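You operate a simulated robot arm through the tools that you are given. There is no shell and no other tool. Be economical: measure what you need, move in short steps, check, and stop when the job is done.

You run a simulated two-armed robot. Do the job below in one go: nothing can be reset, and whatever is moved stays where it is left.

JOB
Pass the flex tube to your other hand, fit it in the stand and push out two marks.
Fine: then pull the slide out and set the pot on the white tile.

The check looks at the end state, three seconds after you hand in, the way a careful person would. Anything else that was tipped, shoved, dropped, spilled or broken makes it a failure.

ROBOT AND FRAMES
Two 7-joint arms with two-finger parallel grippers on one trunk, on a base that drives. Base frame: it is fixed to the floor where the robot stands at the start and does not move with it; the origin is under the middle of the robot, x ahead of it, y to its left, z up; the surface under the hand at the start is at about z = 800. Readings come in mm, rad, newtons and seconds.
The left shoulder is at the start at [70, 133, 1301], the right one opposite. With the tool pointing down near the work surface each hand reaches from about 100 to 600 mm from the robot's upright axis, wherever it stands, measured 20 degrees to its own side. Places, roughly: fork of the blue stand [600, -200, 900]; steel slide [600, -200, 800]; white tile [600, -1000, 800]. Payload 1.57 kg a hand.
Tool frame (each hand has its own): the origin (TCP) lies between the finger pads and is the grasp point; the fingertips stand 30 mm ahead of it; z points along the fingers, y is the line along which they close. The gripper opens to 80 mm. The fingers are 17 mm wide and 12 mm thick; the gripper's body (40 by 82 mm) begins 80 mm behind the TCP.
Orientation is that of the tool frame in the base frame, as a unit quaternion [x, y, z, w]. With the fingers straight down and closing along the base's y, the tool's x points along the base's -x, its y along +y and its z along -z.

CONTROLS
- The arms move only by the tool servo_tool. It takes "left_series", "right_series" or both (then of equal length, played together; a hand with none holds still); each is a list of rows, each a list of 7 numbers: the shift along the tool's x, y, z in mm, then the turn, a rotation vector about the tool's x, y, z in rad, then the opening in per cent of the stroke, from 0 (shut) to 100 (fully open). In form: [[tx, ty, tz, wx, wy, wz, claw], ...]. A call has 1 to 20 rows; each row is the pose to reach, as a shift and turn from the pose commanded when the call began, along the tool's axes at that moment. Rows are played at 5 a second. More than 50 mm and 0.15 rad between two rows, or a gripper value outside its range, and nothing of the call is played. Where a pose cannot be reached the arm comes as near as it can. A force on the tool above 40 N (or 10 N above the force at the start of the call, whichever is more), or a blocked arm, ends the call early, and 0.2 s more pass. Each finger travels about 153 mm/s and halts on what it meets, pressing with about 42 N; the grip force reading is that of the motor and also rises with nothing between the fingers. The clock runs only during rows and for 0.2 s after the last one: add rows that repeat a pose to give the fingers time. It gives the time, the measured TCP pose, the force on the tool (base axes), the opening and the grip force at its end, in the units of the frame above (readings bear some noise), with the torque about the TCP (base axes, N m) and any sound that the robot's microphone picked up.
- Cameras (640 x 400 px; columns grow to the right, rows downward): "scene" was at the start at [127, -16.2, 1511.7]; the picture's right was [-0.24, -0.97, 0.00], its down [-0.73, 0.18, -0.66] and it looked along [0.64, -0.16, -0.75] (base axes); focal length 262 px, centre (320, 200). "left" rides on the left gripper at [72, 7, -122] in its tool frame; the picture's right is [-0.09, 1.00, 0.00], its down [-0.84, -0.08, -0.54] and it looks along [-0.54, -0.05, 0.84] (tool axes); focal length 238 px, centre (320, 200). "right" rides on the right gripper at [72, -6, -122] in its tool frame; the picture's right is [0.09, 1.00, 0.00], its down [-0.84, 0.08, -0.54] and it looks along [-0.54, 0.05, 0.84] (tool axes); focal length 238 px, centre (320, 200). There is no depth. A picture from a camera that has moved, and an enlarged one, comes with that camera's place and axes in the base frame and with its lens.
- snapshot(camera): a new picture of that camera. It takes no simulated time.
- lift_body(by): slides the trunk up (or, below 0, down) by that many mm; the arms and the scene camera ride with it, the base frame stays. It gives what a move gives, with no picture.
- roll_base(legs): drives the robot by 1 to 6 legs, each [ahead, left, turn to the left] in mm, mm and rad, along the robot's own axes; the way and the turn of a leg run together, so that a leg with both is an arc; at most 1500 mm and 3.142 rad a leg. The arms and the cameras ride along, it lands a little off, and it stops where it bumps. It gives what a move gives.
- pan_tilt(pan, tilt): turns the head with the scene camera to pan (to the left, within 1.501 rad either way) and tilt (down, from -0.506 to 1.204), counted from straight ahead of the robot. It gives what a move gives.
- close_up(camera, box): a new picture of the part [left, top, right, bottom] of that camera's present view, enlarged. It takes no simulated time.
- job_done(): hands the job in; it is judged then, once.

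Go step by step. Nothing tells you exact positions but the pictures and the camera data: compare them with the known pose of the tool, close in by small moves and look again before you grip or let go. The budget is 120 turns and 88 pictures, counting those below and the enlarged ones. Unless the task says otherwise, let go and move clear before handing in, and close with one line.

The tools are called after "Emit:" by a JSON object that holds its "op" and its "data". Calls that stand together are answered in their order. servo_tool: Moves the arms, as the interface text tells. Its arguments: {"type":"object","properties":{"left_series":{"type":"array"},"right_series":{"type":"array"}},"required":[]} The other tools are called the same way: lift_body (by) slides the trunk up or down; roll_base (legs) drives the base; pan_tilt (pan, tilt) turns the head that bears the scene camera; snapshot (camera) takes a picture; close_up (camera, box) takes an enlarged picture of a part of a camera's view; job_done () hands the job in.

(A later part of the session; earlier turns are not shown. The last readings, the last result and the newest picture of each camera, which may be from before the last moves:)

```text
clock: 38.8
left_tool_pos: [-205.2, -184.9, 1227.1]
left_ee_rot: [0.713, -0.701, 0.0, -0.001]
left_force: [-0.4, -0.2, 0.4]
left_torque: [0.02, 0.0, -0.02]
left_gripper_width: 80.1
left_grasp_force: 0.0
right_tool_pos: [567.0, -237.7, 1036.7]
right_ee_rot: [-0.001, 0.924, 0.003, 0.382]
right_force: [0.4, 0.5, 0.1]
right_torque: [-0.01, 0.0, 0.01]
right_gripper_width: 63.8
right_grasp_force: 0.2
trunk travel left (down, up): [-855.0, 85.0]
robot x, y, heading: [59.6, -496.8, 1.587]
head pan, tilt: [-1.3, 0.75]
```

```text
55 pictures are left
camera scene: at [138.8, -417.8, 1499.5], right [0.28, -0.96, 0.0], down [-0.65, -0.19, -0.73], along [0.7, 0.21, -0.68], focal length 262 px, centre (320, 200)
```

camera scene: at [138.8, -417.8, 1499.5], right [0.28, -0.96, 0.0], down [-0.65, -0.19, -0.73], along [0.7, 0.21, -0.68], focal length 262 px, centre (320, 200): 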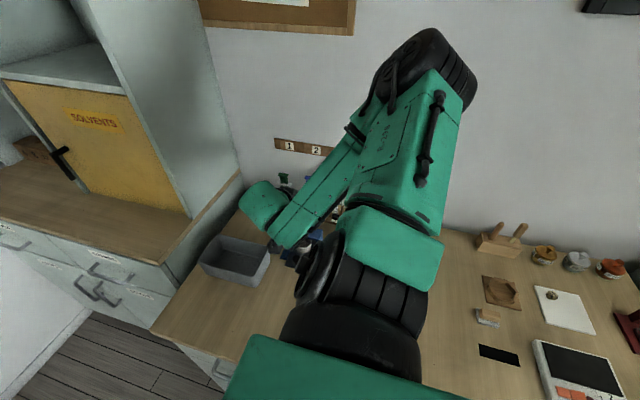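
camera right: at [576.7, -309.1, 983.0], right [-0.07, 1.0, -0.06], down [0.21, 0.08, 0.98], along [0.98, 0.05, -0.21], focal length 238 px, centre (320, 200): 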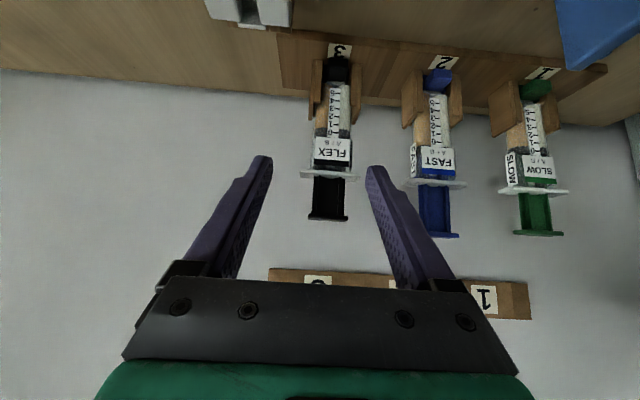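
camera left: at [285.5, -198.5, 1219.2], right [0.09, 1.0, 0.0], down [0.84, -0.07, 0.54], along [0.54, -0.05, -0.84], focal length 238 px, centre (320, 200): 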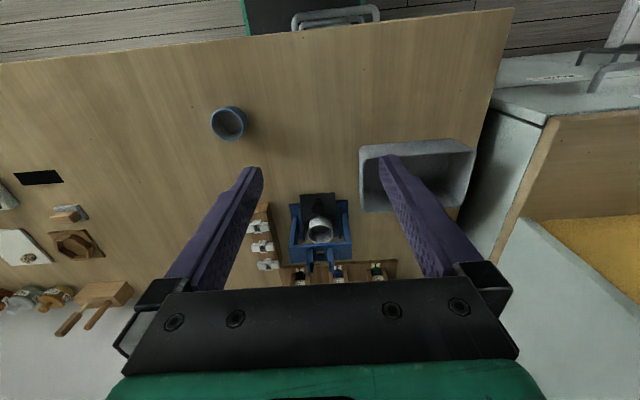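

The base is at x ≈ 60 sideways; the arm folds elbow-up. Now move to the standoff in front of the tube and then on.

Emit:
{"op": "servo_tool", "data": {"right_series": [[-13, -14, 31, 0, 0, 0, 80], [-25, -27, 62, 0, 0, 0, 80], [-38, -41, 93, 0, 0, 0, 80], [-50, -54, 124, 0, 0, 0, 80]]}}

Emit:
{"op": "servo_tool", "data": {"right_series": [[0, 0, 30, 0, 0, 0, 80], [0, 0, 60, 0, 0, 0, 80]]}}

Emit:
{"op": "snapshot", "data": {"camera": "right"}}

```text
clock: 39.8
left_tool_pos: [-205.4, -185.5, 1227.2]
left_ee_rot: [0.712, -0.702, 0.0, 0.001]
left_force: [-0.6, 0.3, -0.4]
left_torque: [-0.02, 0.03, 0.0]
left_gripper_width: 79.9
left_grasp_force: 0.1
right_tool_pos: [691.4, -289.5, 984.2]
right_ee_rot: [-0.001, 0.924, 0.002, 0.381]
right_force: [-0.1, -0.3, -0.5]
right_torque: [0.02, 0.0, -0.02]
right_gripper_width: 63.9
right_grasp_force: 0.1
trunk travel left (down, up): [-855.0, 85.0]
robot x, y, heading: [62.9, -491.6, 1.588]
head pan, tilt: [-1.3, 0.75]
```

```text
clock: 40.4
left_tool_pos: [-204.7, -184.7, 1228.4]
left_ee_rot: [0.713, -0.701, -0.001, 0.0]
left_force: [0.7, 1.1, -0.9]
left_torque: [0.0, 0.05, 0.0]
left_gripper_width: 80.3
left_grasp_force: 0.1
right_tool_pos: [734.2, -288.0, 941.4]
right_ee_rot: [0.0, 0.925, 0.001, 0.38]
right_force: [0.7, 0.2, -0.2]
right_torque: [0.04, 0.01, -0.07]
right_gripper_width: 64.0
right_grasp_force: 0.1
trunk travel left (down, up): [-855.0, 85.0]
robot x, y, heading: [60.9, -494.7, 1.59]
head pan, tilt: [-1.3, 0.75]
```

```text
54 pictures are left
camera right: at [597.2, -295.7, 976.2], right [-0.07, 1.0, -0.06], down [0.21, 0.08, 0.97], along [0.97, 0.05, -0.22], focal length 238 px, centre (320, 200)
```

right: 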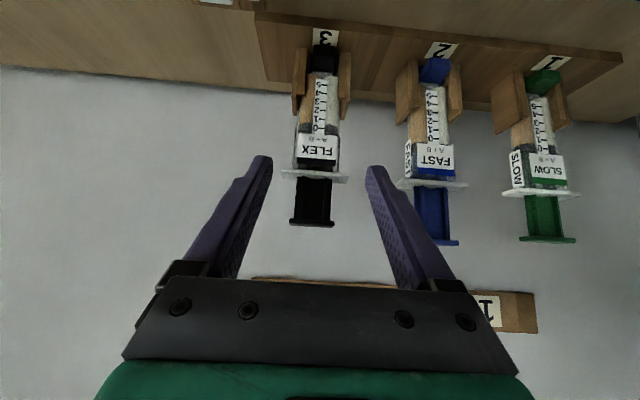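

Within reach now. The tube is at y ≈ -291.5; I make the last 64 mm in two stages with a small y correction.

Emit:
{"op": "servo_tool", "data": {"right_series": [[0, -3, 20, 0, 0, 0, 80], [0, -3, 40, 0, 0, 0, 80]]}}

Emit:
{"op": "snapshot", "data": {"camera": "right"}}

```text
clock: 41.0
left_tool_pos: [-204.0, -184.2, 1227.2]
left_ee_rot: [0.713, -0.701, -0.001, 0.0]
left_force: [-0.3, -0.3, 0.0]
left_torque: [-0.02, 0.01, 0.0]
left_gripper_width: 80.0
left_grasp_force: 0.1
right_tool_pos: [762.0, -293.1, 914.5]
right_ee_rot: [-0.001, 0.924, 0.002, 0.381]
right_force: [0.2, -0.4, 0.1]
right_torque: [0.0, 0.03, 0.0]
right_gripper_width: 63.9
right_grasp_force: 0.0
trunk travel left (down, up): [-855.0, 85.0]
robot x, y, heading: [57.7, -493.3, 1.588]
head pan, tilt: [-1.3, 0.75]
```

```text
53 pictures are left
camera right: at [624.5, -299.8, 949.2], right [-0.07, 1.0, -0.06], down [0.21, 0.08, 0.97], along [0.97, 0.05, -0.22], focal length 238 px, centre (320, 200)
```

right: 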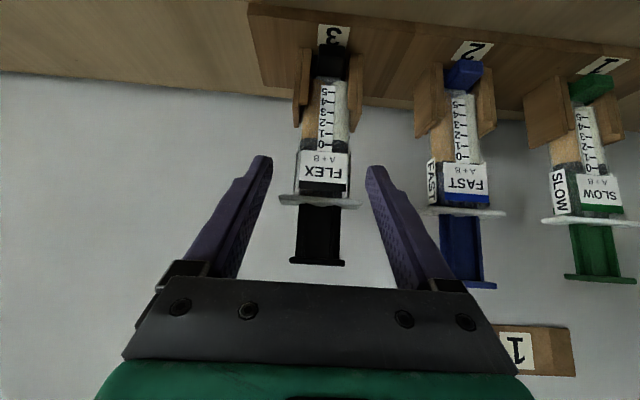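

Aligned; the tips are at label height just in front. Final 26 mm and look once more before closing.

Emit:
{"op": "servo_tool", "data": {"right_series": [[1, 1, 13, 0, 0, 0, 80], [2, 1.3, 26, 0, 0, 0, 80]]}}

Emit:
{"op": "snapshot", "data": {"camera": "right"}}

```text
clock: 41.6
left_tool_pos: [-204.8, -184.5, 1226.2]
left_ee_rot: [0.713, -0.701, -0.001, 0.001]
left_force: [0.2, 0.7, -0.1]
left_torque: [0.02, 0.01, 0.0]
left_gripper_width: 80.1
left_grasp_force: 0.1
right_tool_pos: [777.8, -291.4, 894.0]
right_ee_rot: [-0.001, 0.925, 0.002, 0.381]
right_force: [-0.1, -0.8, -0.1]
right_torque: [0.0, 0.01, -0.02]
right_gripper_width: 64.2
right_grasp_force: 0.1
trunk travel left (down, up): [-855.0, 85.0]
robot x, y, heading: [60.8, -488.9, 1.59]
head pan, tilt: [-1.3, 0.75]
```

```text
52 pictures are left
camera right: at [641.1, -298.5, 928.8], right [-0.07, 1.0, -0.06], down [0.21, 0.08, 0.97], along [0.97, 0.05, -0.22], focal length 238 px, centre (320, 200)
```

right: 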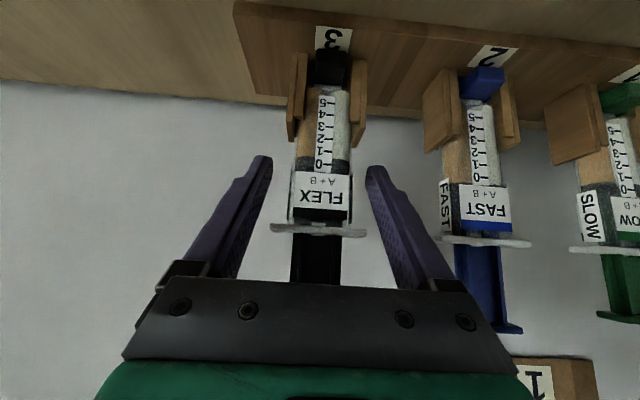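

Fingers straddle the body between the wood walls and the flange. Closing.

Emit:
{"op": "servo_tool", "data": {"right_series": [[0, 0, 0, 0, 0, 0, 50], [0, 0, 0, 0, 0, 0, 30], [0, 0, 0, 0, 0, 0, 25], [0, 0, 0, 0, 0, 0, 25]]}}

Emit:
{"op": "snapshot", "data": {"camera": "right"}}

```text
clock: 42.6
left_tool_pos: [-206.0, -184.5, 1226.6]
left_ee_rot: [0.713, -0.701, 0.0, 0.001]
left_force: [0.7, 0.5, 0.3]
left_torque: [0.03, -0.02, -0.01]
left_gripper_width: 80.0
left_grasp_force: 0.1
right_tool_pos: [777.1, -293.3, 895.8]
right_ee_rot: [-0.001, 0.924, 0.002, 0.382]
right_force: [0.9, -0.8, 2.1]
right_torque: [-0.08, 0.03, -0.01]
right_gripper_width: 34.6
right_grasp_force: 41.9
trunk travel left (down, up): [-855.0, 85.0]
robot x, y, heading: [59.6, -492.2, 1.585]
head pan, tilt: [-1.3, 0.75]
```

```text
51 pictures are left
camera right: at [640.0, -298.9, 930.0], right [-0.07, 1.0, -0.06], down [0.21, 0.07, 0.97], along [0.98, 0.05, -0.21], focal length 238 px, centre (320, 200)
```

right: 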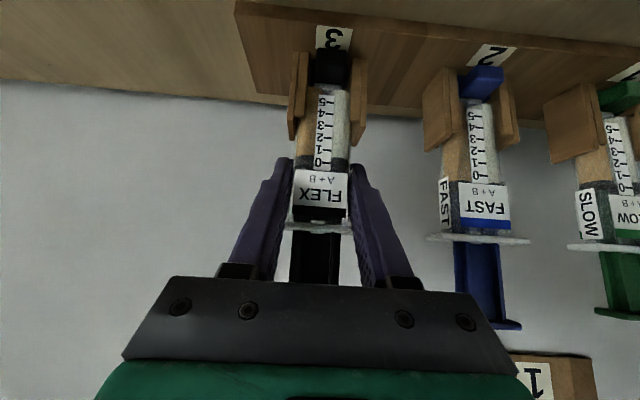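

Gripped (34.6 mm, 42 N). Lift straight up with the trunk.

Emit:
{"op": "lift_body", "data": {"by": 82}}

Emit:
{"op": "snapshot", "data": {"camera": "right"}}

```text
clock: 43.8
left_tool_pos: [-206.3, -185.3, 1309.9]
left_ee_rot: [0.713, -0.701, 0.001, 0.0]
left_force: [-0.2, -1.2, -0.1]
left_torque: [-0.03, -0.01, 0.0]
left_gripper_width: 80.0
left_grasp_force: 0.1
right_tool_pos: [777.0, -292.7, 977.2]
right_ee_rot: [0.0, 0.925, 0.001, 0.381]
right_force: [0.5, 0.1, -0.6]
right_torque: [-0.01, 0.02, -0.03]
right_gripper_width: 34.6
right_grasp_force: 42.3
trunk travel left (down, up): [-937.0, 3.0]
robot x, y, heading: [58.5, -494.3, 1.583]
head pan, tilt: [-1.3, 0.75]
```

```text
50 pictures are left
camera right: at [640.2, -298.8, 1011.7], right [-0.07, 1.0, -0.06], down [0.21, 0.08, 0.97], along [0.97, 0.05, -0.22], focal length 238 px, centre (320, 200)
```

right: 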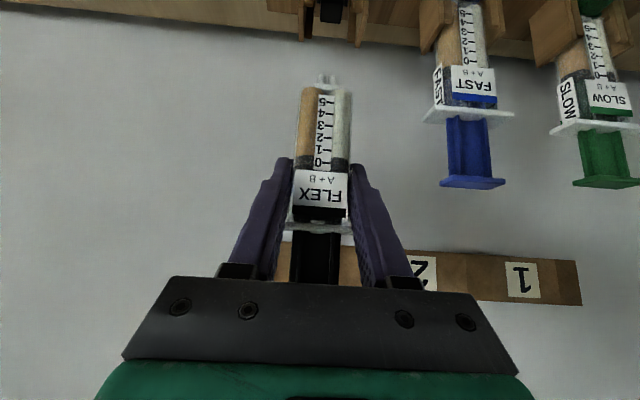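

The tube came out, leaving its black cap in the holder, so the outlets are open. Now raise it further and back off from the rack.

Emit:
{"op": "servo_tool", "data": {"right_series": [[-25, 0, -25, 0, 0, 0, 25], [-49.5, 0, -49.5, 0, 0, 0, 25], [-20, 0, -79, 0, 0, 0, 25], [10, 0, -108, 0, 0, 0, 25], [40, 0, -138, 0, 0, 0, 25], [57, 0, -155, 0, 0, 0, 25]]}}

Emit:
{"op": "roll_base", "data": {"legs": [[0, 260, 0]]}}

Emit:
{"op": "snapshot", "data": {"camera": "right"}}

```text
clock: 45.2
left_tool_pos: [-206.1, -184.5, 1310.9]
left_ee_rot: [0.713, -0.701, 0.0, 0.0]
left_force: [0.8, -0.1, 0.3]
left_torque: [0.01, 0.02, -0.03]
left_gripper_width: 80.0
left_grasp_force: 0.1
right_tool_pos: [627.4, -292.3, 1046.9]
right_ee_rot: [-0.002, 0.924, 0.003, 0.381]
right_force: [0.8, 0.1, -0.4]
right_torque: [0.02, -0.01, 0.01]
right_gripper_width: 34.5
right_grasp_force: 41.9
trunk travel left (down, up): [-937.0, 3.0]
robot x, y, heading: [57.3, -494.1, 1.586]
head pan, tilt: [-1.3, 0.75]
```

```text
clock: 47.0
left_tool_pos: [-458.8, -190.1, 1310.3]
left_ee_rot: [0.715, -0.7, -0.001, 0.001]
left_force: [0.0, -0.2, 0.4]
left_torque: [-0.01, 0.0, -0.01]
left_gripper_width: 80.3
left_grasp_force: 0.0
right_tool_pos: [375.1, -295.0, 1044.5]
right_ee_rot: [-0.003, 0.925, 0.002, 0.381]
right_force: [0.9, 0.8, -1.0]
right_torque: [-0.01, 0.01, -0.02]
right_gripper_width: 34.6
right_grasp_force: 41.8
trunk travel left (down, up): [-937.0, 3.0]
robot x, y, heading: [-198.0, -500.2, 1.592]
head pan, tilt: [-1.3, 0.75]
```

```text
49 pictures are left
camera right: at [236.8, -302.5, 1079.4], right [-0.07, 1.0, -0.06], down [0.21, 0.08, 0.97], along [0.97, 0.06, -0.22], focal length 238 px, centre (320, 200)
```

right: 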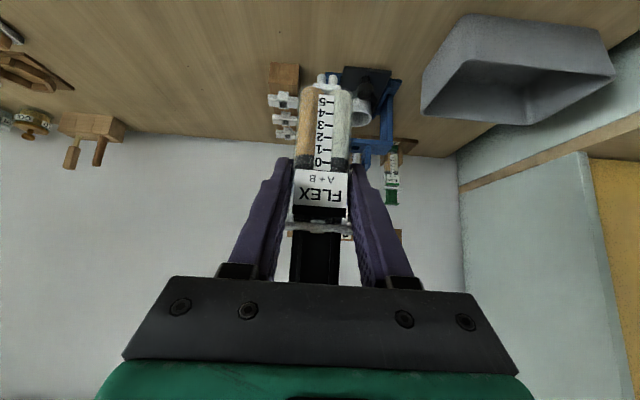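

The tube is held well. I'll sweep it to the front of the robot (away from the bench, over open floor) with the hand pointing along the robot's forward direction.

Emit:
{"op": "servo_tool", "data": {"right_series": [[27.9, 18.85, -27.9, -0.0862, 0, -0.0862, 25], [55.8, 37.7, -55.8, -0.1724, 0, -0.1724, 25], [83.7, 56.5, -83.7, -0.2586, 0, -0.2586, 25], [111.6, 75.4, -111.6, -0.3448, 0, -0.3448, 25], [139.5, 94.2, -139.5, -0.431, 0, -0.431, 25], [167.4, 113.1, -167.4, -0.5172, 0, -0.5172, 25], [195.3, 132, -195.3, -0.6034, 0, -0.6034, 25], [223.2, 150.8, -223.2, -0.6896, 0, -0.6896, 25], [251.1, 169.6, -251.1, -0.7758, 0, -0.7758, 25], [279, 188.5, -279, -0.862, 0, -0.862, 25], [306.9, 207.3, -306.9, -0.9482, 0, -0.9482, 25], [334.8, 226.2, -334.8, -1.0344, 0, -1.0344, 25], [362.7, 245, -362.7, -1.12, 0, -1.12, 25]]}}

Emit:
{"op": "pan_tilt", "data": {"pan": 0, "tilt": 0.85}}

Emit:
{"op": "snapshot", "data": {"camera": "scene"}}

```text
clock: 49.8
left_tool_pos: [-464.7, -189.1, 1307.6]
left_ee_rot: [0.714, -0.7, 0.001, 0.0]
left_force: [-0.3, 0.2, -0.1]
left_torque: [-0.03, -0.02, -0.03]
left_gripper_width: 79.9
left_grasp_force: 0.0
right_tool_pos: [-145.1, -50.7, 1046.5]
right_ee_rot: [0.659, -0.647, -0.274, -0.269]
right_force: [-0.8, 0.0, -0.3]
right_torque: [-0.02, -0.06, -0.01]
right_gripper_width: 34.5
right_grasp_force: 41.5
right hand out of reach, approached as far as the arm can: row 5, 6
trunk travel left (down, up): [-937.0, 3.0]
robot x, y, heading: [-199.4, -496.0, 1.586]
head pan, tilt: [-1.3, 0.75]
```

```text
clock: 51.3
left_tool_pos: [-461.8, -190.8, 1309.7]
left_ee_rot: [0.714, -0.7, 0.0, 0.0]
left_force: [0.0, 0.3, 0.5]
left_torque: [0.01, 0.0, -0.01]
left_gripper_width: 79.9
left_grasp_force: 0.1
right_tool_pos: [-143.9, -51.6, 1048.1]
right_ee_rot: [0.658, -0.647, -0.275, -0.269]
right_force: [-1.1, 0.7, -0.6]
right_torque: [-0.05, -0.01, 0.01]
right_gripper_width: 34.7
right_grasp_force: 42.0
trunk travel left (down, up): [-937.0, 3.0]
robot x, y, heading: [-197.8, -500.3, 1.592]
head pan, tilt: [0.0, 0.85]
```

```text
48 pictures are left
camera scene: at [-198.8, -367.7, 1573.5], right [1.0, 0.02, 0.0], down [0.01, -0.75, -0.66], along [-0.01, 0.66, -0.75], focal length 262 px, centre (320, 200)
```

scene: 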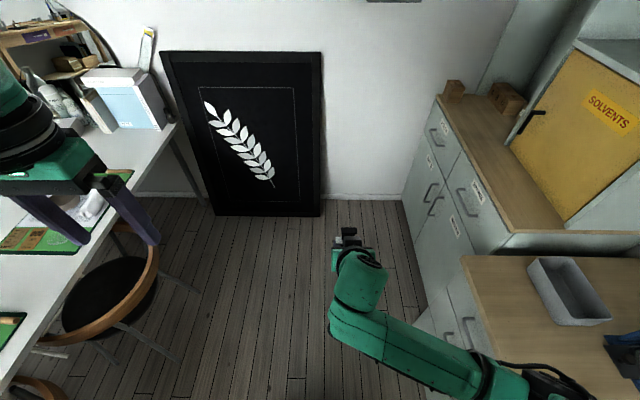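

Now turn back to face the bench.

Emit:
{"op": "roll_base", "data": {"legs": [[0, 0, -1.59], [0, 80, 0]]}}

Emit:
{"op": "snapshot", "data": {"camera": "scene"}}

```text
clock: 56.2
left_tool_pos: [112.8, -163.8, 1310.4]
left_ee_rot: [-0.006, 1.0, 0.003, 0.0]
left_force: [0.8, -0.4, -0.3]
left_torque: [0.06, 0.02, -0.01]
left_gripper_width: 79.9
left_grasp_force: 0.0
right_tool_pos: [249.8, -483.3, 1046.8]
right_ee_rot: [-0.003, 0.923, 0.006, 0.385]
right_force: [-0.7, 0.1, -0.7]
right_torque: [0.07, -0.03, 0.01]
right_gripper_width: 34.1
right_grasp_force: 41.4
trunk travel left (down, up): [-937.0, 3.0]
robot x, y, heading: [-201.9, -422.3, 0.01]
head pan, tilt: [0.0, 0.85]
```

```text
47 pictures are left
camera scene: at [-69.0, -425.6, 1573.5], right [0.01, -1.0, -0.01], down [-0.75, 0.0, -0.66], along [0.66, 0.01, -0.75], focal length 262 px, centre (320, 200)
```

scene: 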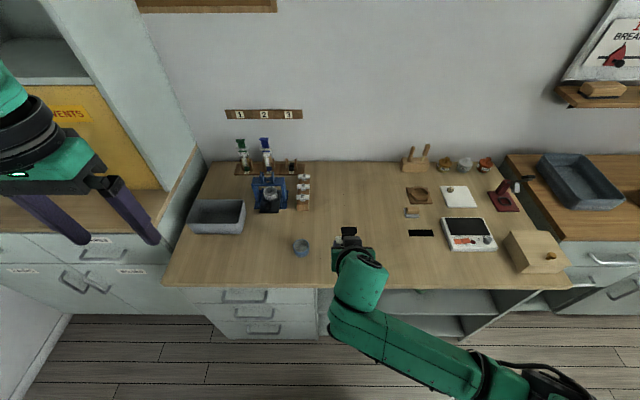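

Facing the bench again, tube in the right hand at about (260, -483). I'll shift it to the middle and bring the left hand above it, fingers down, closing along x (yawed 90°) to take the flange between the right fingers.

Emit:
{"op": "servo_tool", "data": {"right_series": [[0, 30, 0, 0, 0, 0, 25], [0, 60, 0, 0, 0, 0, 25], [0, 60, 0, 0, 0, 0, 25], [0, 60, 0, 0, 0, 0, 25], [0, 60, 0, 0, 0, 0, 25], [0, 60, 0, 0, 0, 0, 25], [0, 60, 0, 0, 0, 0, 25], [0, 60, 0, 0, 0, 0, 25], [0, 60, 0, 0, 0, 0, 25], [0, 60, 0, 0, 0, 0, 25], [0, 60, 0, 0, 0, 0, 25]], "left_series": [[-13.4, -23.5, 10, 0, 0, 0.1436, 100], [-26.8, -47, 20, 0, 0, 0.287, 100], [-40, -70.6, 30, 0, 0, 0.431, 100], [-53.5, -94, 40, 0, 0, 0.574, 100], [-67, -118, 50, 0, 0, 0.718, 100], [-80, -141, 60, 0, 0, 0.862, 100], [-93.5, -165, 70, 0, 0, 1.005, 100], [-107, -188, 80, 0, 0, 1.149, 100], [-120, -212, 90, 0, 0, 1.293, 100], [-134, -235, 100, 0, 0, 1.436, 100], [-147, -259, 110, 0, 0, 1.58, 70]]}}

Emit:
{"op": "snapshot", "data": {"camera": "left"}}

Emit:
{"op": "snapshot", "data": {"camera": "scene"}}

```text
clock: 58.6
left_tool_pos: [263.8, -414.3, 1198.1]
left_ee_rot: [0.707, 0.708, 0.0, -0.001]
left_force: [0.7, -0.8, 0.3]
left_torque: [0.06, 0.01, 0.02]
left_gripper_width: 55.8
left_grasp_force: 0.0
right_tool_pos: [250.0, -419.4, 1046.0]
right_ee_rot: [-0.004, 0.924, 0.003, 0.384]
right_force: [-0.1, -0.3, 0.0]
right_torque: [0.0, 0.06, 0.0]
right_gripper_width: 34.6
right_grasp_force: 41.6
trunk travel left (down, up): [-937.0, 3.0]
robot x, y, heading: [-196.7, -419.4, 0.016]
head pan, tilt: [0.0, 0.85]
```

```text
46 pictures are left
camera left: at [269.3, -342.6, 1319.5], right [1.0, -0.09, 0.0], down [-0.08, -0.84, 0.54], along [-0.05, -0.54, -0.84], focal length 238 px, centre (320, 200)
```

left: 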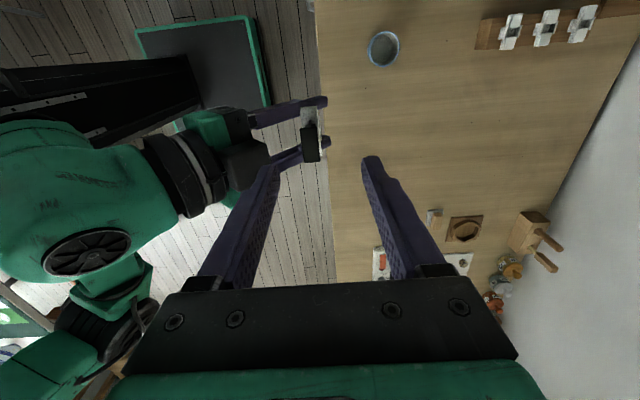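

```text
45 pictures are left
camera scene: at [-67.9, -417.8, 1573.4], right [0.01, -1.0, 0.0], down [-0.75, -0.01, -0.66], along [0.66, 0.01, -0.75], focal length 262 px, centre (320, 200)
```

scene: 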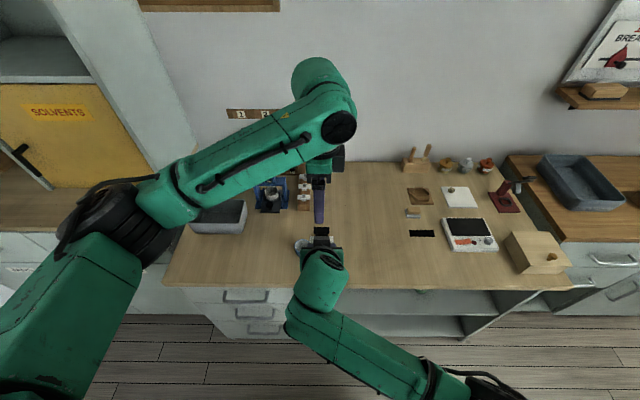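

The left hand is above the tube. A close-up shows where the plunger/flange lies relative to the left fingers.

Emit:
{"op": "close_up", "data": {"camera": "left", "box": [240, 80, 400, 200]}}

```text
3.33 times, centred on (320, 140) of left
camera zoom: at [269.3, -342.6, 1319.5], right [1.0, -0.09, 0.0], down [-0.08, -0.84, 0.54], along [-0.05, -0.54, -0.84], focal length 794 px, centre (320, 400)
```

zoom: 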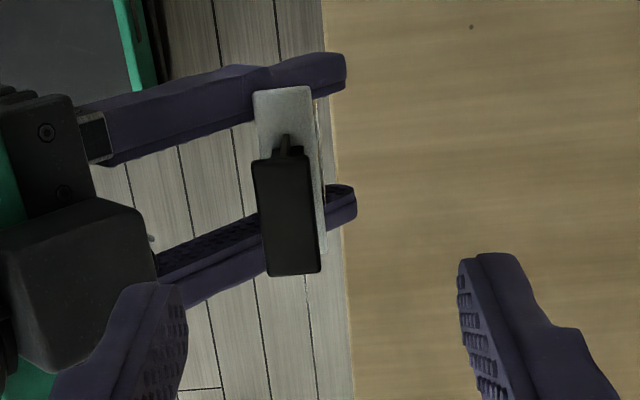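

Flange is ~17 mm deep with its centre at about (253, -419); the left hand needs -10 mm in x and -5 mm in y. Align and lower most of the way.

Emit:
{"op": "servo_tool", "data": {"left_series": [[-4.7, -10.3, 0, 0, 0, 0, 70], [-4.7, -10.3, 40, 0, 0, 0, 70], [-4.7, -10.3, 80, 0, 0, 0, 70]]}}

Emit:
{"op": "close_up", "data": {"camera": "left", "box": [200, 80, 440, 260]}}

```text
clock: 59.3
left_tool_pos: [256.7, -418.4, 1155.1]
left_ee_rot: [0.706, 0.708, 0.002, 0.008]
left_force: [0.9, 1.2, 1.0]
left_torque: [-0.02, 0.0, 0.01]
left_gripper_width: 55.7
left_grasp_force: 0.1
right_tool_pos: [244.8, -420.2, 1035.4]
right_ee_rot: [-0.007, 0.929, -0.003, 0.371]
right_force: [-0.9, 0.1, -2.4]
right_torque: [0.04, -0.06, 0.02]
right_gripper_width: 34.3
right_grasp_force: 41.6
trunk travel left (down, up): [-937.0, 3.0]
robot x, y, heading: [-199.7, -422.6, 0.013]
head pan, tilt: [0.0, 0.85]
stopped in row 3 (left hand): the force on the tool passed its limit at 57 N (the readings are from after the stop); the commanded pose is now the measured one
```

```text
2.22 times, centred on (320, 170) of left
camera zoom: at [260.8, -346.2, 1275.2], right [1.0, -0.09, 0.01], down [-0.08, -0.83, 0.55], along [-0.04, -0.55, -0.84], focal length 530 px, centre (320, 267)
```

zoom: 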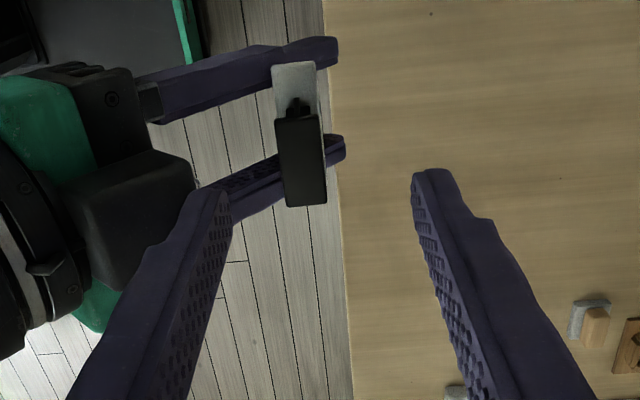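

Contact: the left front finger touched the top of the right gripper's body. I'll raise the left hand, then narrow its opening so it passes well clear.

Emit:
{"op": "servo_tool", "data": {"left_series": [[0, 0, -25, 0, 0, 0, 70], [0, 0, -45, 0, 0, 0, 35], [0, 0, -45, 0, 0, 0, 35]]}}

Emit:
{"op": "close_up", "data": {"camera": "left", "box": [200, 80, 440, 260]}}

```text
clock: 60.1
left_tool_pos: [257.0, -418.8, 1199.2]
left_ee_rot: [0.706, 0.708, 0.003, 0.008]
left_force: [-0.7, 0.7, -1.2]
left_torque: [-0.01, 0.0, 0.02]
left_gripper_width: 28.0
left_grasp_force: 0.0
right_tool_pos: [244.9, -419.1, 1036.2]
right_ee_rot: [-0.006, 0.928, -0.003, 0.372]
right_force: [0.1, 0.2, -0.9]
right_torque: [-0.02, 0.02, 0.0]
right_gripper_width: 34.2
right_grasp_force: 41.4
trunk travel left (down, up): [-937.0, 3.0]
robot x, y, heading: [-195.0, -418.1, 0.012]
head pan, tilt: [0.0, 0.85]
```

```text
2.22 times, centred on (320, 170) of left
camera zoom: at [261.0, -345.2, 1319.5], right [1.0, -0.09, 0.01], down [-0.08, -0.83, 0.55], along [-0.04, -0.55, -0.84], focal length 530 px, centre (320, 267)
```

zoom: 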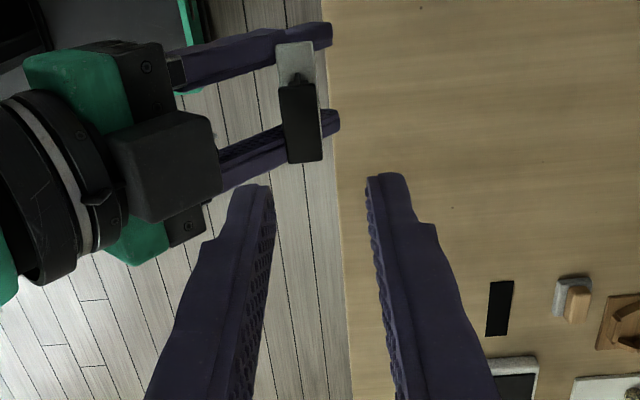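

The right gripper has a housing between its fingers; the left front finger must stay ahead of x ≈ 217. I'll square both hands, centre the left at x = 248 with a 33% opening, and lower partway.

Emit:
{"op": "servo_tool", "data": {"left_series": [[0, -4.5, 0, 0.0157, 0.007, 0.003, 33], [0, -9, 0, 0.0157, 0.007, 0.003, 33], [0, -9, 25, 0.0157, 0.007, 0.003, 33], [0, -9, 50, 0.0157, 0.007, 0.003, 33]], "right_series": [[0, 0, 0, 0, -0.025, 0, 25], [0, 0, 0, 0, -0.025, 0, 25], [0, 0, 0, 0, -0.025, 0, 25], [0, 0, 0, 0, -0.025, 0, 25]]}}

Emit:
{"op": "close_up", "data": {"camera": "left", "box": [200, 80, 440, 260]}}

```text
clock: 61.1
left_tool_pos: [247.0, -419.7, 1149.8]
left_ee_rot: [0.708, 0.707, -0.001, 0.0]
left_force: [1.0, -0.4, -1.1]
left_torque: [-0.01, 0.02, 0.02]
left_gripper_width: 26.4
left_grasp_force: 0.1
right_tool_pos: [244.2, -420.2, 1036.6]
right_ee_rot: [-0.007, 0.924, -0.003, 0.383]
right_force: [-0.7, -0.1, -0.3]
right_torque: [0.0, 0.01, -0.01]
right_gripper_width: 34.3
right_grasp_force: 41.9
trunk travel left (down, up): [-937.0, 3.0]
robot x, y, heading: [-197.1, -422.6, 0.013]
head pan, tilt: [0.0, 0.85]
```

```text
2.22 times, centred on (320, 170) of left
camera zoom: at [254.6, -346.7, 1270.9], right [1.0, -0.09, 0.0], down [-0.08, -0.84, 0.54], along [-0.05, -0.54, -0.84], focal length 530 px, centre (320, 267)
```

zoom: 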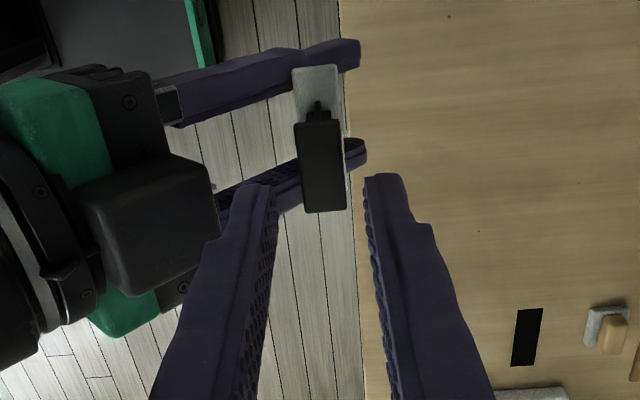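

Centred on the plunger and just ahead of the housing. Continue down in small steps.

Emit:
{"op": "servo_tool", "data": {"left_series": [[0, 0, 15, 0, 0, 0, 33], [0, 0, 30, 0, 0, 0, 33], [0, 0, 45, 0, 0, 0, 33]]}}

Emit:
{"op": "close_up", "data": {"camera": "left", "box": [200, 80, 440, 260]}}

```text
clock: 61.9
left_tool_pos: [247.1, -420.2, 1104.3]
left_ee_rot: [0.707, 0.707, -0.001, 0.0]
left_force: [0.2, 0.4, 0.3]
left_torque: [0.02, 0.01, -0.01]
left_gripper_width: 26.3
left_grasp_force: 0.0
right_tool_pos: [244.6, -420.5, 1035.5]
right_ee_rot: [-0.006, 0.924, -0.004, 0.383]
right_force: [0.2, 0.2, -0.4]
right_torque: [-0.01, 0.01, 0.0]
right_gripper_width: 34.3
right_grasp_force: 41.9
trunk travel left (down, up): [-937.0, 3.0]
robot x, y, heading: [-202.2, -419.5, 0.014]
head pan, tilt: [0.0, 0.85]
```

```text
2.22 times, centred on (320, 170) of left
camera zoom: at [253.1, -346.9, 1225.7], right [1.0, -0.09, 0.0], down [-0.08, -0.84, 0.54], along [-0.05, -0.54, -0.84], focal length 530 px, centre (320, 267)
```

zoom: 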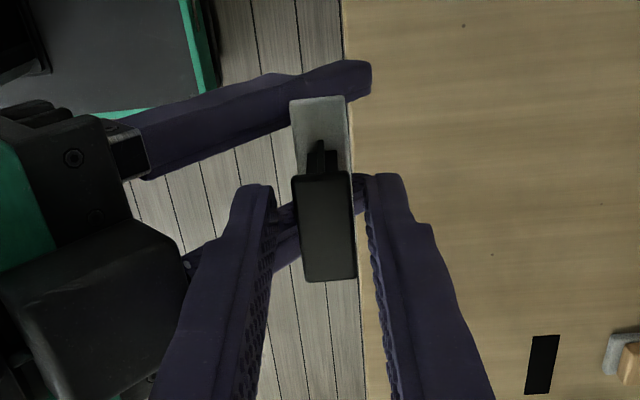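

Still clear and centred. Down another 34 mm, then close on the flange.

Emit:
{"op": "servo_tool", "data": {"left_series": [[0, 1, 12, 0, 0, 0, 33], [0, 1, 24, 0, 0, 0, 33], [0, 1, 34, 0, 0, 0, 33]]}}

Emit:
{"op": "close_up", "data": {"camera": "left", "box": [200, 100, 440, 280]}}

Emit:
{"op": "snapshot", "data": {"camera": "right"}}

```text
clock: 62.7
left_tool_pos: [246.9, -419.4, 1070.4]
left_ee_rot: [0.707, 0.707, 0.0, -0.001]
left_force: [0.4, -0.5, 0.3]
left_torque: [-0.01, -0.02, 0.02]
left_gripper_width: 26.4
left_grasp_force: 0.1
right_tool_pos: [245.2, -419.5, 1036.0]
right_ee_rot: [-0.006, 0.924, -0.003, 0.382]
right_force: [-0.6, -0.1, -0.1]
right_torque: [-0.01, -0.03, 0.0]
right_gripper_width: 34.0
right_grasp_force: 41.4
trunk travel left (down, up): [-937.0, 3.0]
robot x, y, heading: [-196.3, -419.7, 0.01]
head pan, tilt: [0.0, 0.85]
```

```text
2.22 times, centred on (320, 190) of left
camera zoom: at [253.3, -347.4, 1191.2], right [1.0, -0.09, 0.0], down [-0.08, -0.84, 0.54], along [-0.05, -0.54, -0.84], focal length 530 px, centre (320, 222)
```

zoom: 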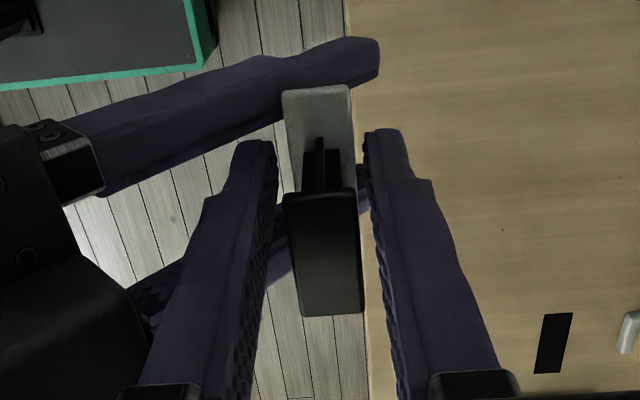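

```text
38 pictures are left
camera right: at [106.4, -427.6, 1070.6], right [-0.07, 0.99, -0.08], down [0.21, 0.09, 0.97], along [0.98, 0.06, -0.21], focal length 238 px, centre (320, 200)
```

right: 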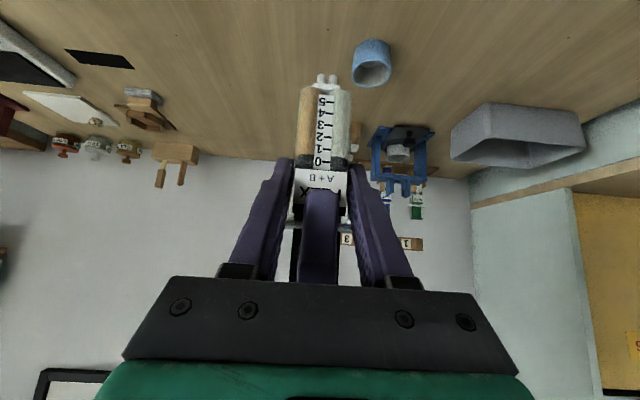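

The left finger sits between the right fingers as planned. Close the left on the tube.

Emit:
{"op": "servo_tool", "data": {"left_series": [[0, 0, 0, 0, 0, 0, 22], [0, 0, 0, 0, 0, 0, 12], [0, 0, 0, 0, 0, 0, 10], [0, 0, 0, 0, 0, 0, 10]]}}

Emit:
{"op": "close_up", "data": {"camera": "left", "box": [200, 100, 440, 280]}}

```text
clock: 63.7
left_tool_pos: [247.5, -420.0, 1069.4]
left_ee_rot: [0.707, 0.707, 0.0, 0.001]
left_force: [19.5, 0.6, -8.3]
left_torque: [-0.22, -0.32, 0.13]
left_gripper_width: 17.0
left_grasp_force: 32.0
right_tool_pos: [243.4, -419.5, 1036.0]
right_ee_rot: [-0.006, 0.924, -0.002, 0.383]
right_force: [-18.7, -0.5, 9.2]
right_torque: [0.23, -0.35, -0.1]
right_gripper_width: 34.3
right_grasp_force: 41.6
trunk travel left (down, up): [-937.0, 3.0]
robot x, y, heading: [-197.8, -417.3, 0.013]
head pan, tilt: [0.0, 0.85]
```

```text
2.22 times, centred on (320, 190) of left
camera zoom: at [253.8, -347.0, 1191.4], right [1.0, -0.09, 0.0], down [-0.08, -0.84, 0.54], along [-0.05, -0.54, -0.84], focal length 530 px, centre (320, 222)
```

zoom: 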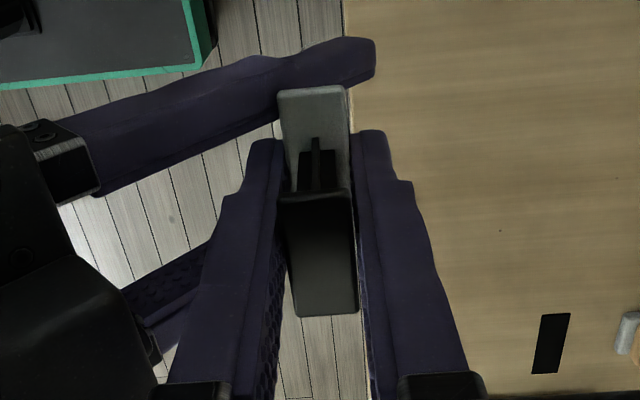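

The left hand holds at 17 mm. I'll relieve the small internal strain, then open the right hand.

Emit:
{"op": "servo_tool", "data": {"left_series": [[0, 1, 0, 0, 0, 0, 10], [0, 1.5, 0, 0, 0, 0, 10], [0, 1.5, 0, 0, 0, 0, 10], [0, 1.5, 0, 0, 0, 0, 10]], "right_series": [[0, 0, 0, 0, 0, 0, 25], [0, 0, 0, 0, 0, 0, 45], [0, 0, 0, 0, 0, 0, 65], [0, 0, 0, 0, 0, 0, 75]]}}

Emit:
{"op": "snapshot", "data": {"camera": "right"}}

```text
clock: 64.7
left_tool_pos: [247.8, -419.6, 1070.8]
left_ee_rot: [0.707, 0.707, -0.002, -0.001]
left_force: [1.0, 0.2, 0.0]
left_torque: [0.01, 0.0, -0.01]
left_gripper_width: 17.1
left_grasp_force: 32.8
right_tool_pos: [243.5, -419.3, 1035.6]
right_ee_rot: [-0.007, 0.924, -0.003, 0.382]
right_force: [-0.6, 0.6, 0.4]
right_torque: [-0.01, 0.01, -0.01]
right_gripper_width: 60.1
right_grasp_force: 0.2
trunk travel left (down, up): [-937.0, 3.0]
robot x, y, heading: [-197.0, -417.0, 0.011]
head pan, tilt: [0.0, 0.85]
```

```text
36 pictures are left
camera right: at [106.5, -427.6, 1070.7], right [-0.07, 0.99, -0.08], down [0.21, 0.09, 0.97], along [0.98, 0.06, -0.21], focal length 238 px, centre (320, 200)
```

right: 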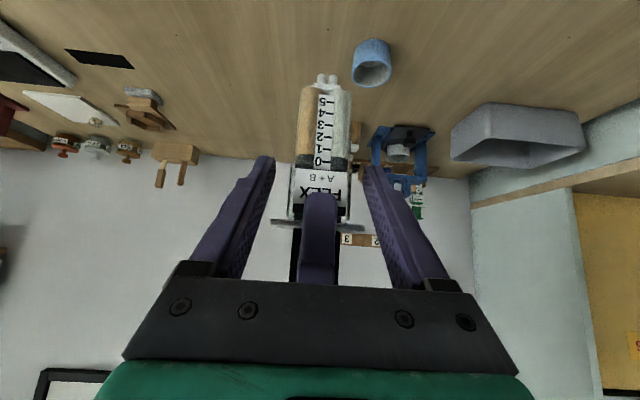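

The tube is now solely in the left hand. Withdraw the right hand straight back and out to the right.

Emit:
{"op": "servo_tool", "data": {"right_series": [[30, 0, -30, 0, 0, 0, 75], [60, 0, -60, 0, 0, 0, 75], [85, 0, -85, 0, 0, 0, 75], [85, -45, -85, 0, 0, 0, 75], [85, -90, -85, 0, 0, 0, 75], [85, -135, -85, 0, 0, 0, 75], [85, -180, -85, 0, 0, 0, 75], [85, -220, -85, 0, 0, 0, 75]]}}

Emit:
{"op": "snapshot", "data": {"camera": "scene"}}

Emit:
{"op": "close_up", "data": {"camera": "left", "box": [200, 80, 440, 260]}}

```text
clock: 66.5
left_tool_pos: [248.3, -420.1, 1071.1]
left_ee_rot: [0.707, 0.707, 0.0, -0.001]
left_force: [-1.3, 0.1, 0.3]
left_torque: [-0.03, -0.03, -0.01]
left_gripper_width: 17.0
left_grasp_force: 31.6
right_tool_pos: [125.2, -641.6, 1036.2]
right_ee_rot: [-0.007, 0.923, -0.002, 0.384]
right_force: [-0.4, 0.3, 0.2]
right_torque: [0.0, -0.02, 0.01]
right_gripper_width: 60.0
right_grasp_force: 0.0
trunk travel left (down, up): [-937.0, 3.0]
robot x, y, heading: [-201.8, -422.5, 0.007]
head pan, tilt: [0.0, 0.85]
```

```text
35 pictures are left
camera scene: at [-69.2, -417.6, 1573.5], right [0.01, -1.0, 0.0], down [-0.75, -0.01, -0.66], along [0.66, 0.01, -0.75], focal length 262 px, centre (320, 200)
```

scene: 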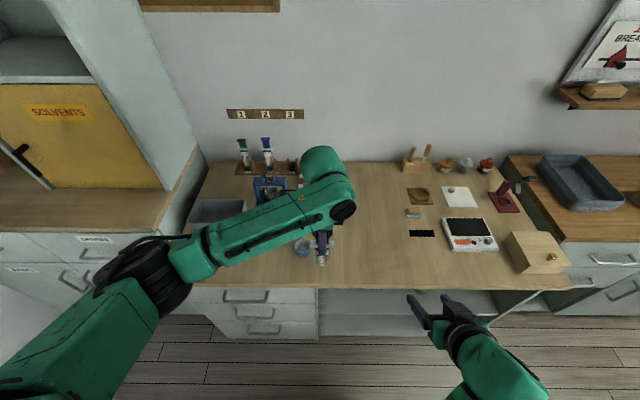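

```text
2.22 times, centred on (320, 170) of left
camera zoom: at [254.9, -348.7, 1191.5], right [1.0, -0.09, 0.0], down [-0.08, -0.84, 0.54], along [-0.05, -0.54, -0.84], focal length 530 px, centre (320, 267)
```

zoom: 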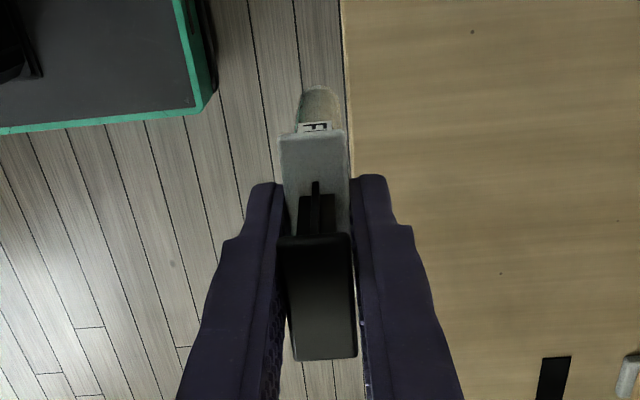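

The tube hangs vertically in the left hand. Now drive to the bench and bring it above the stand's fork.

Emit:
{"op": "roll_base", "data": {"legs": [[245, 0, -0.008]]}}

Emit:
{"op": "servo_tool", "data": {"left_series": [[0, 0, -25, 0, 0, 0, 10], [35, 20, -30, 0, 0, 0, 10], [70, 40, -30, 0, 0, 0, 10], [105, 60, -30, 0, 0, 0, 10], [135, 75, -30, 0, 0, 0, 10]]}}

Emit:
{"op": "snapshot", "data": {"camera": "left"}}

```text
clock: 68.3
left_tool_pos: [485.6, -420.3, 1071.9]
left_ee_rot: [0.709, 0.705, -0.001, 0.001]
left_force: [0.1, 0.9, -0.3]
left_torque: [-0.02, -0.04, 0.02]
left_gripper_width: 16.9
left_grasp_force: 31.8
right_tool_pos: [360.5, -641.4, 1037.5]
right_ee_rot: [-0.004, 0.924, -0.004, 0.384]
right_force: [0.9, 1.1, -0.5]
right_torque: [0.0, 0.01, 0.0]
right_gripper_width: 59.7
right_grasp_force: 0.0
trunk travel left (down, up): [-937.0, 3.0]
robot x, y, heading: [42.6, -416.0, 0.007]
head pan, tilt: [0.0, 0.85]
```

```text
clock: 69.5
left_tool_pos: [562.9, -283.1, 1098.9]
left_ee_rot: [0.709, 0.705, -0.001, 0.0]
left_force: [0.3, 0.8, -1.2]
left_torque: [-0.01, -0.04, 0.02]
left_gripper_width: 17.3
left_grasp_force: 32.6
right_tool_pos: [363.2, -641.1, 1035.1]
right_ee_rot: [-0.004, 0.924, -0.005, 0.383]
right_force: [-0.6, 0.4, -0.4]
right_torque: [0.02, -0.01, 0.01]
right_gripper_width: 60.1
right_grasp_force: 0.0
trunk travel left (down, up): [-937.0, 3.0]
robot x, y, heading: [42.2, -419.1, 0.006]
head pan, tilt: [0.0, 0.85]
```

```text
33 pictures are left
camera left: at [569.5, -211.9, 1220.2], right [1.0, -0.1, 0.0], down [-0.08, -0.84, 0.54], along [-0.05, -0.54, -0.84], focal length 238 px, centre (320, 200)
```

left: 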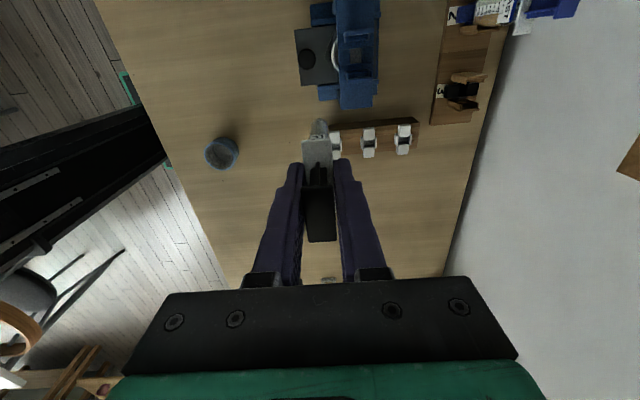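

Emit:
{"op": "close_up", "data": {"camera": "left", "box": [280, 0, 440, 120]}}

```text
3.33 times, centred on (360, 60) of left
camera zoom: at [569.5, -211.9, 1220.2], right [1.0, -0.1, 0.0], down [-0.08, -0.84, 0.54], along [-0.05, -0.54, -0.84], focal length 794 px, centre (187, 667)
```

zoom: 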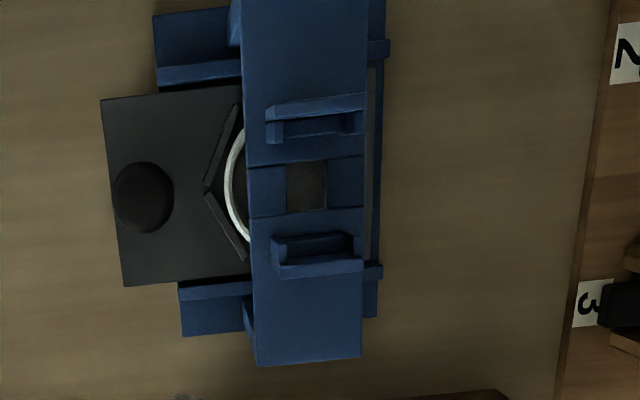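

Clear view of the fork: C-shaped channels with the outlet hole at about (610, -224.5); bridge spans x 590–630. The tube sits ~(+1.5, +1.5) from the left TCP, so I align the TCP to (608, -225) above it.

Emit:
{"op": "servo_tool", "data": {"left_series": [[20, 15, 0, 0, 0, 0, 10], [40, 30, 0, 0, 0, 0, 10], [58, 45, 0, 0, 0, 0, 10], [58, 45, 0, 0, 0, 0, 10]]}}

Emit:
{"op": "close_up", "data": {"camera": "left", "box": [240, 80, 400, 200]}}

Emit:
{"op": "pan_tilt", "data": {"pan": 0.35, "tilt": 0.75}}

Emit:
{"op": "close_up", "data": {"camera": "scene", "box": [200, 80, 440, 260]}}

```text
clock: 70.5
left_tool_pos: [606.9, -227.9, 1100.9]
left_ee_rot: [0.71, 0.705, -0.001, 0.0]
left_force: [0.0, -0.1, 0.3]
left_torque: [0.0, 0.0, 0.01]
left_gripper_width: 17.2
left_grasp_force: 31.8
right_tool_pos: [362.4, -641.4, 1036.7]
right_ee_rot: [-0.004, 0.924, -0.004, 0.383]
right_force: [0.1, -0.7, 0.5]
right_torque: [0.0, -0.01, 0.02]
right_gripper_width: 60.2
right_grasp_force: 0.2
trunk travel left (down, up): [-937.0, 3.0]
robot x, y, heading: [40.7, -419.6, 0.007]
head pan, tilt: [0.0, 0.85]
```

```text
3.33 times, centred on (320, 140) of left
camera zoom: at [615.1, -154.6, 1222.3], right [1.0, -0.1, 0.0], down [-0.08, -0.84, 0.54], along [-0.05, -0.54, -0.84], focal length 794 px, centre (320, 400)
```

zoom: 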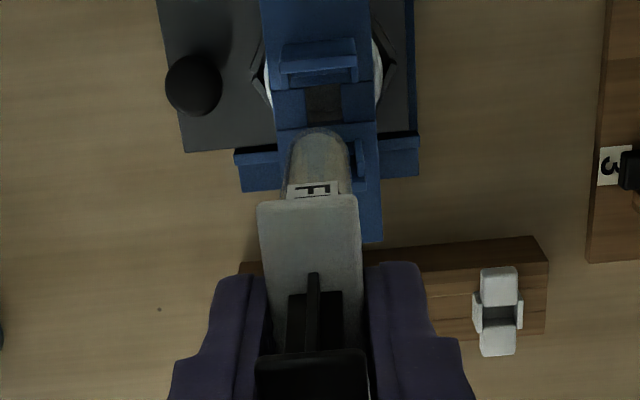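

```text
clock: 71.3
left_tool_pos: [607.8, -228.1, 1101.1]
left_ee_rot: [0.709, 0.705, -0.002, 0.0]
left_force: [0.0, 0.1, 0.0]
left_torque: [0.01, -0.01, -0.02]
left_gripper_width: 17.1
left_grasp_force: 32.1
right_tool_pos: [363.0, -638.7, 1035.7]
right_ee_rot: [-0.004, 0.924, -0.004, 0.383]
right_force: [-0.7, -0.2, -1.0]
right_torque: [-0.01, 0.0, 0.0]
right_gripper_width: 60.0
right_grasp_force: 0.0
trunk travel left (down, up): [-937.0, 3.0]
robot x, y, heading: [43.5, -415.7, 0.005]
head pan, tilt: [0.351, 0.75]
```

```text
2.22 times, centred on (320, 170) of scene
camera zoom: at [169.5, -385.8, 1581.5], right [0.35, -0.94, 0.0], down [-0.64, -0.24, -0.73], along [0.69, 0.26, -0.68], focal length 582 px, centre (320, 267)
```

zoom: 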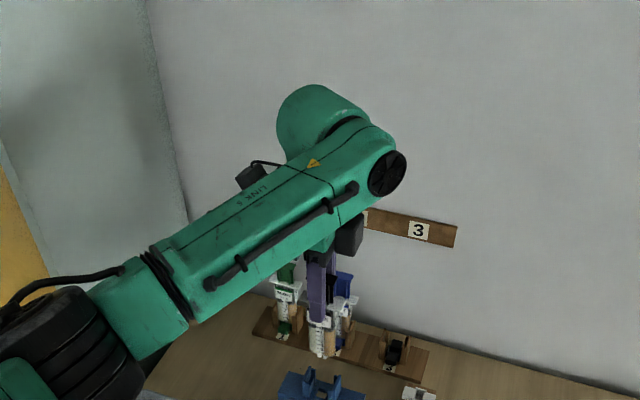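

Relative to the hole the tube needs about +1 mm in x and +1.5 mm in y. Correct, then lower so its foot just reaches the fork channels.

Emit:
{"op": "servo_tool", "data": {"left_series": [[1.5, 1, 0, 0, 0, 0, 10], [1.5, 1, 18, 0, 0, 0, 10], [1.5, 1, 35, 0, 0, 0, 10]]}}

Emit:
{"op": "close_up", "data": {"camera": "left", "box": [260, 80, 380, 170]}}

Emit:
{"op": "close_up", "data": {"camera": "scene", "box": [290, 190, 370, 250]}}

```text
clock: 72.1
left_tool_pos: [608.1, -225.9, 1063.6]
left_ee_rot: [0.709, 0.705, -0.002, 0.0]
left_force: [0.1, 0.0, -0.8]
left_torque: [0.0, -0.02, 0.02]
left_gripper_width: 17.1
left_grasp_force: 32.2
right_tool_pos: [363.1, -639.6, 1036.2]
right_ee_rot: [-0.004, 0.924, -0.004, 0.383]
right_force: [-0.6, -0.1, 0.4]
right_torque: [-0.02, -0.02, 0.0]
right_gripper_width: 59.9
right_grasp_force: 0.0
trunk travel left (down, up): [-937.0, 3.0]
robot x, y, heading: [41.1, -417.0, 0.001]
head pan, tilt: [0.351, 0.75]
```

```text
4.44 times, centred on (320, 125) of left
camera zoom: at [615.3, -154.2, 1185.2], right [1.0, -0.1, 0.0], down [-0.08, -0.84, 0.54], along [-0.05, -0.54, -0.84], focal length 1059 px, centre (320, 533)
```

zoom: 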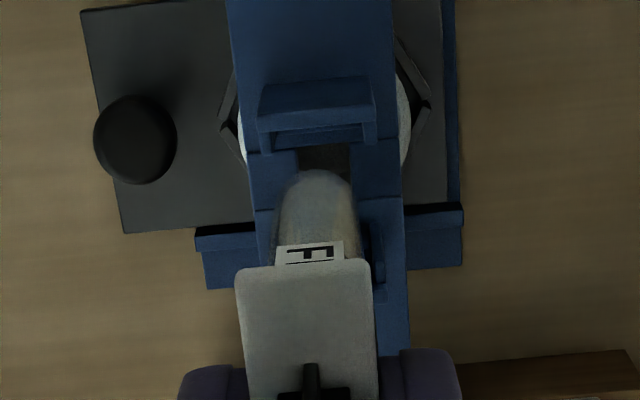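

```text
6.67 times, centred on (330, 220) of scene
camera zoom: at [169.9, -385.8, 1581.5], right [0.35, -0.94, 0.0], down [-0.64, -0.24, -0.73], along [0.68, 0.26, -0.68], focal length 1746 px, centre (253, 67)
```

zoom: 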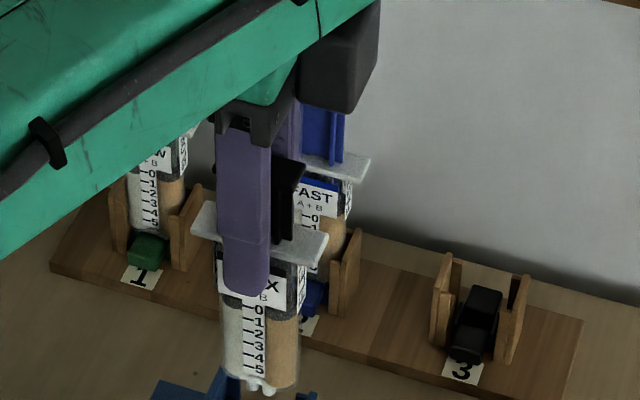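

Well aligned with the channel. Keep lowering in small steps, watching force.

Emit:
{"op": "servo_tool", "data": {"left_series": [[0, 0, 8, 0, 0, 0, 10], [0, 0, 16, 0, 0, 0, 10], [0, 0, 24, 0, 0, 0, 10]]}}

Emit:
{"op": "close_up", "data": {"camera": "scene", "box": [290, 200, 370, 260]}}

```text
clock: 72.9
left_tool_pos: [608.4, -225.6, 1041.4]
left_ee_rot: [0.709, 0.705, -0.002, 0.0]
left_force: [-0.3, 0.1, 0.3]
left_torque: [0.03, 0.01, -0.02]
left_gripper_width: 16.9
left_grasp_force: 32.3
right_tool_pos: [362.9, -640.7, 1036.8]
right_ee_rot: [-0.004, 0.924, -0.004, 0.382]
right_force: [1.0, 0.0, -0.1]
right_torque: [0.02, -0.02, -0.03]
right_gripper_width: 59.9
right_grasp_force: 0.1
trunk travel left (down, up): [-937.0, 3.0]
robot x, y, heading: [39.9, -417.8, 0.008]
head pan, tilt: [0.351, 0.75]
```

```text
6.67 times, centred on (330, 230) of scene
camera zoom: at [169.5, -385.8, 1581.5], right [0.35, -0.94, 0.0], down [-0.64, -0.24, -0.73], along [0.69, 0.26, -0.68], focal length 1746 px, centre (253, 0)
```

zoom: 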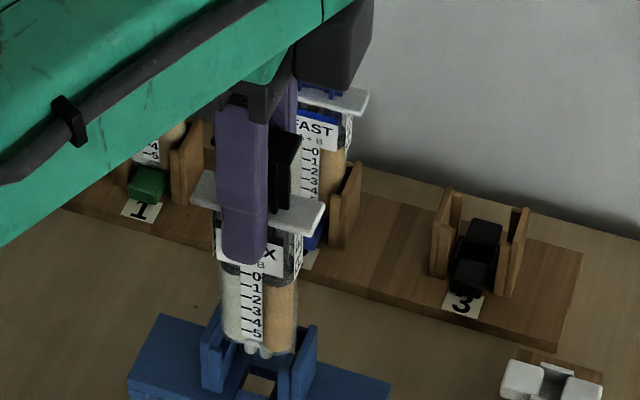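

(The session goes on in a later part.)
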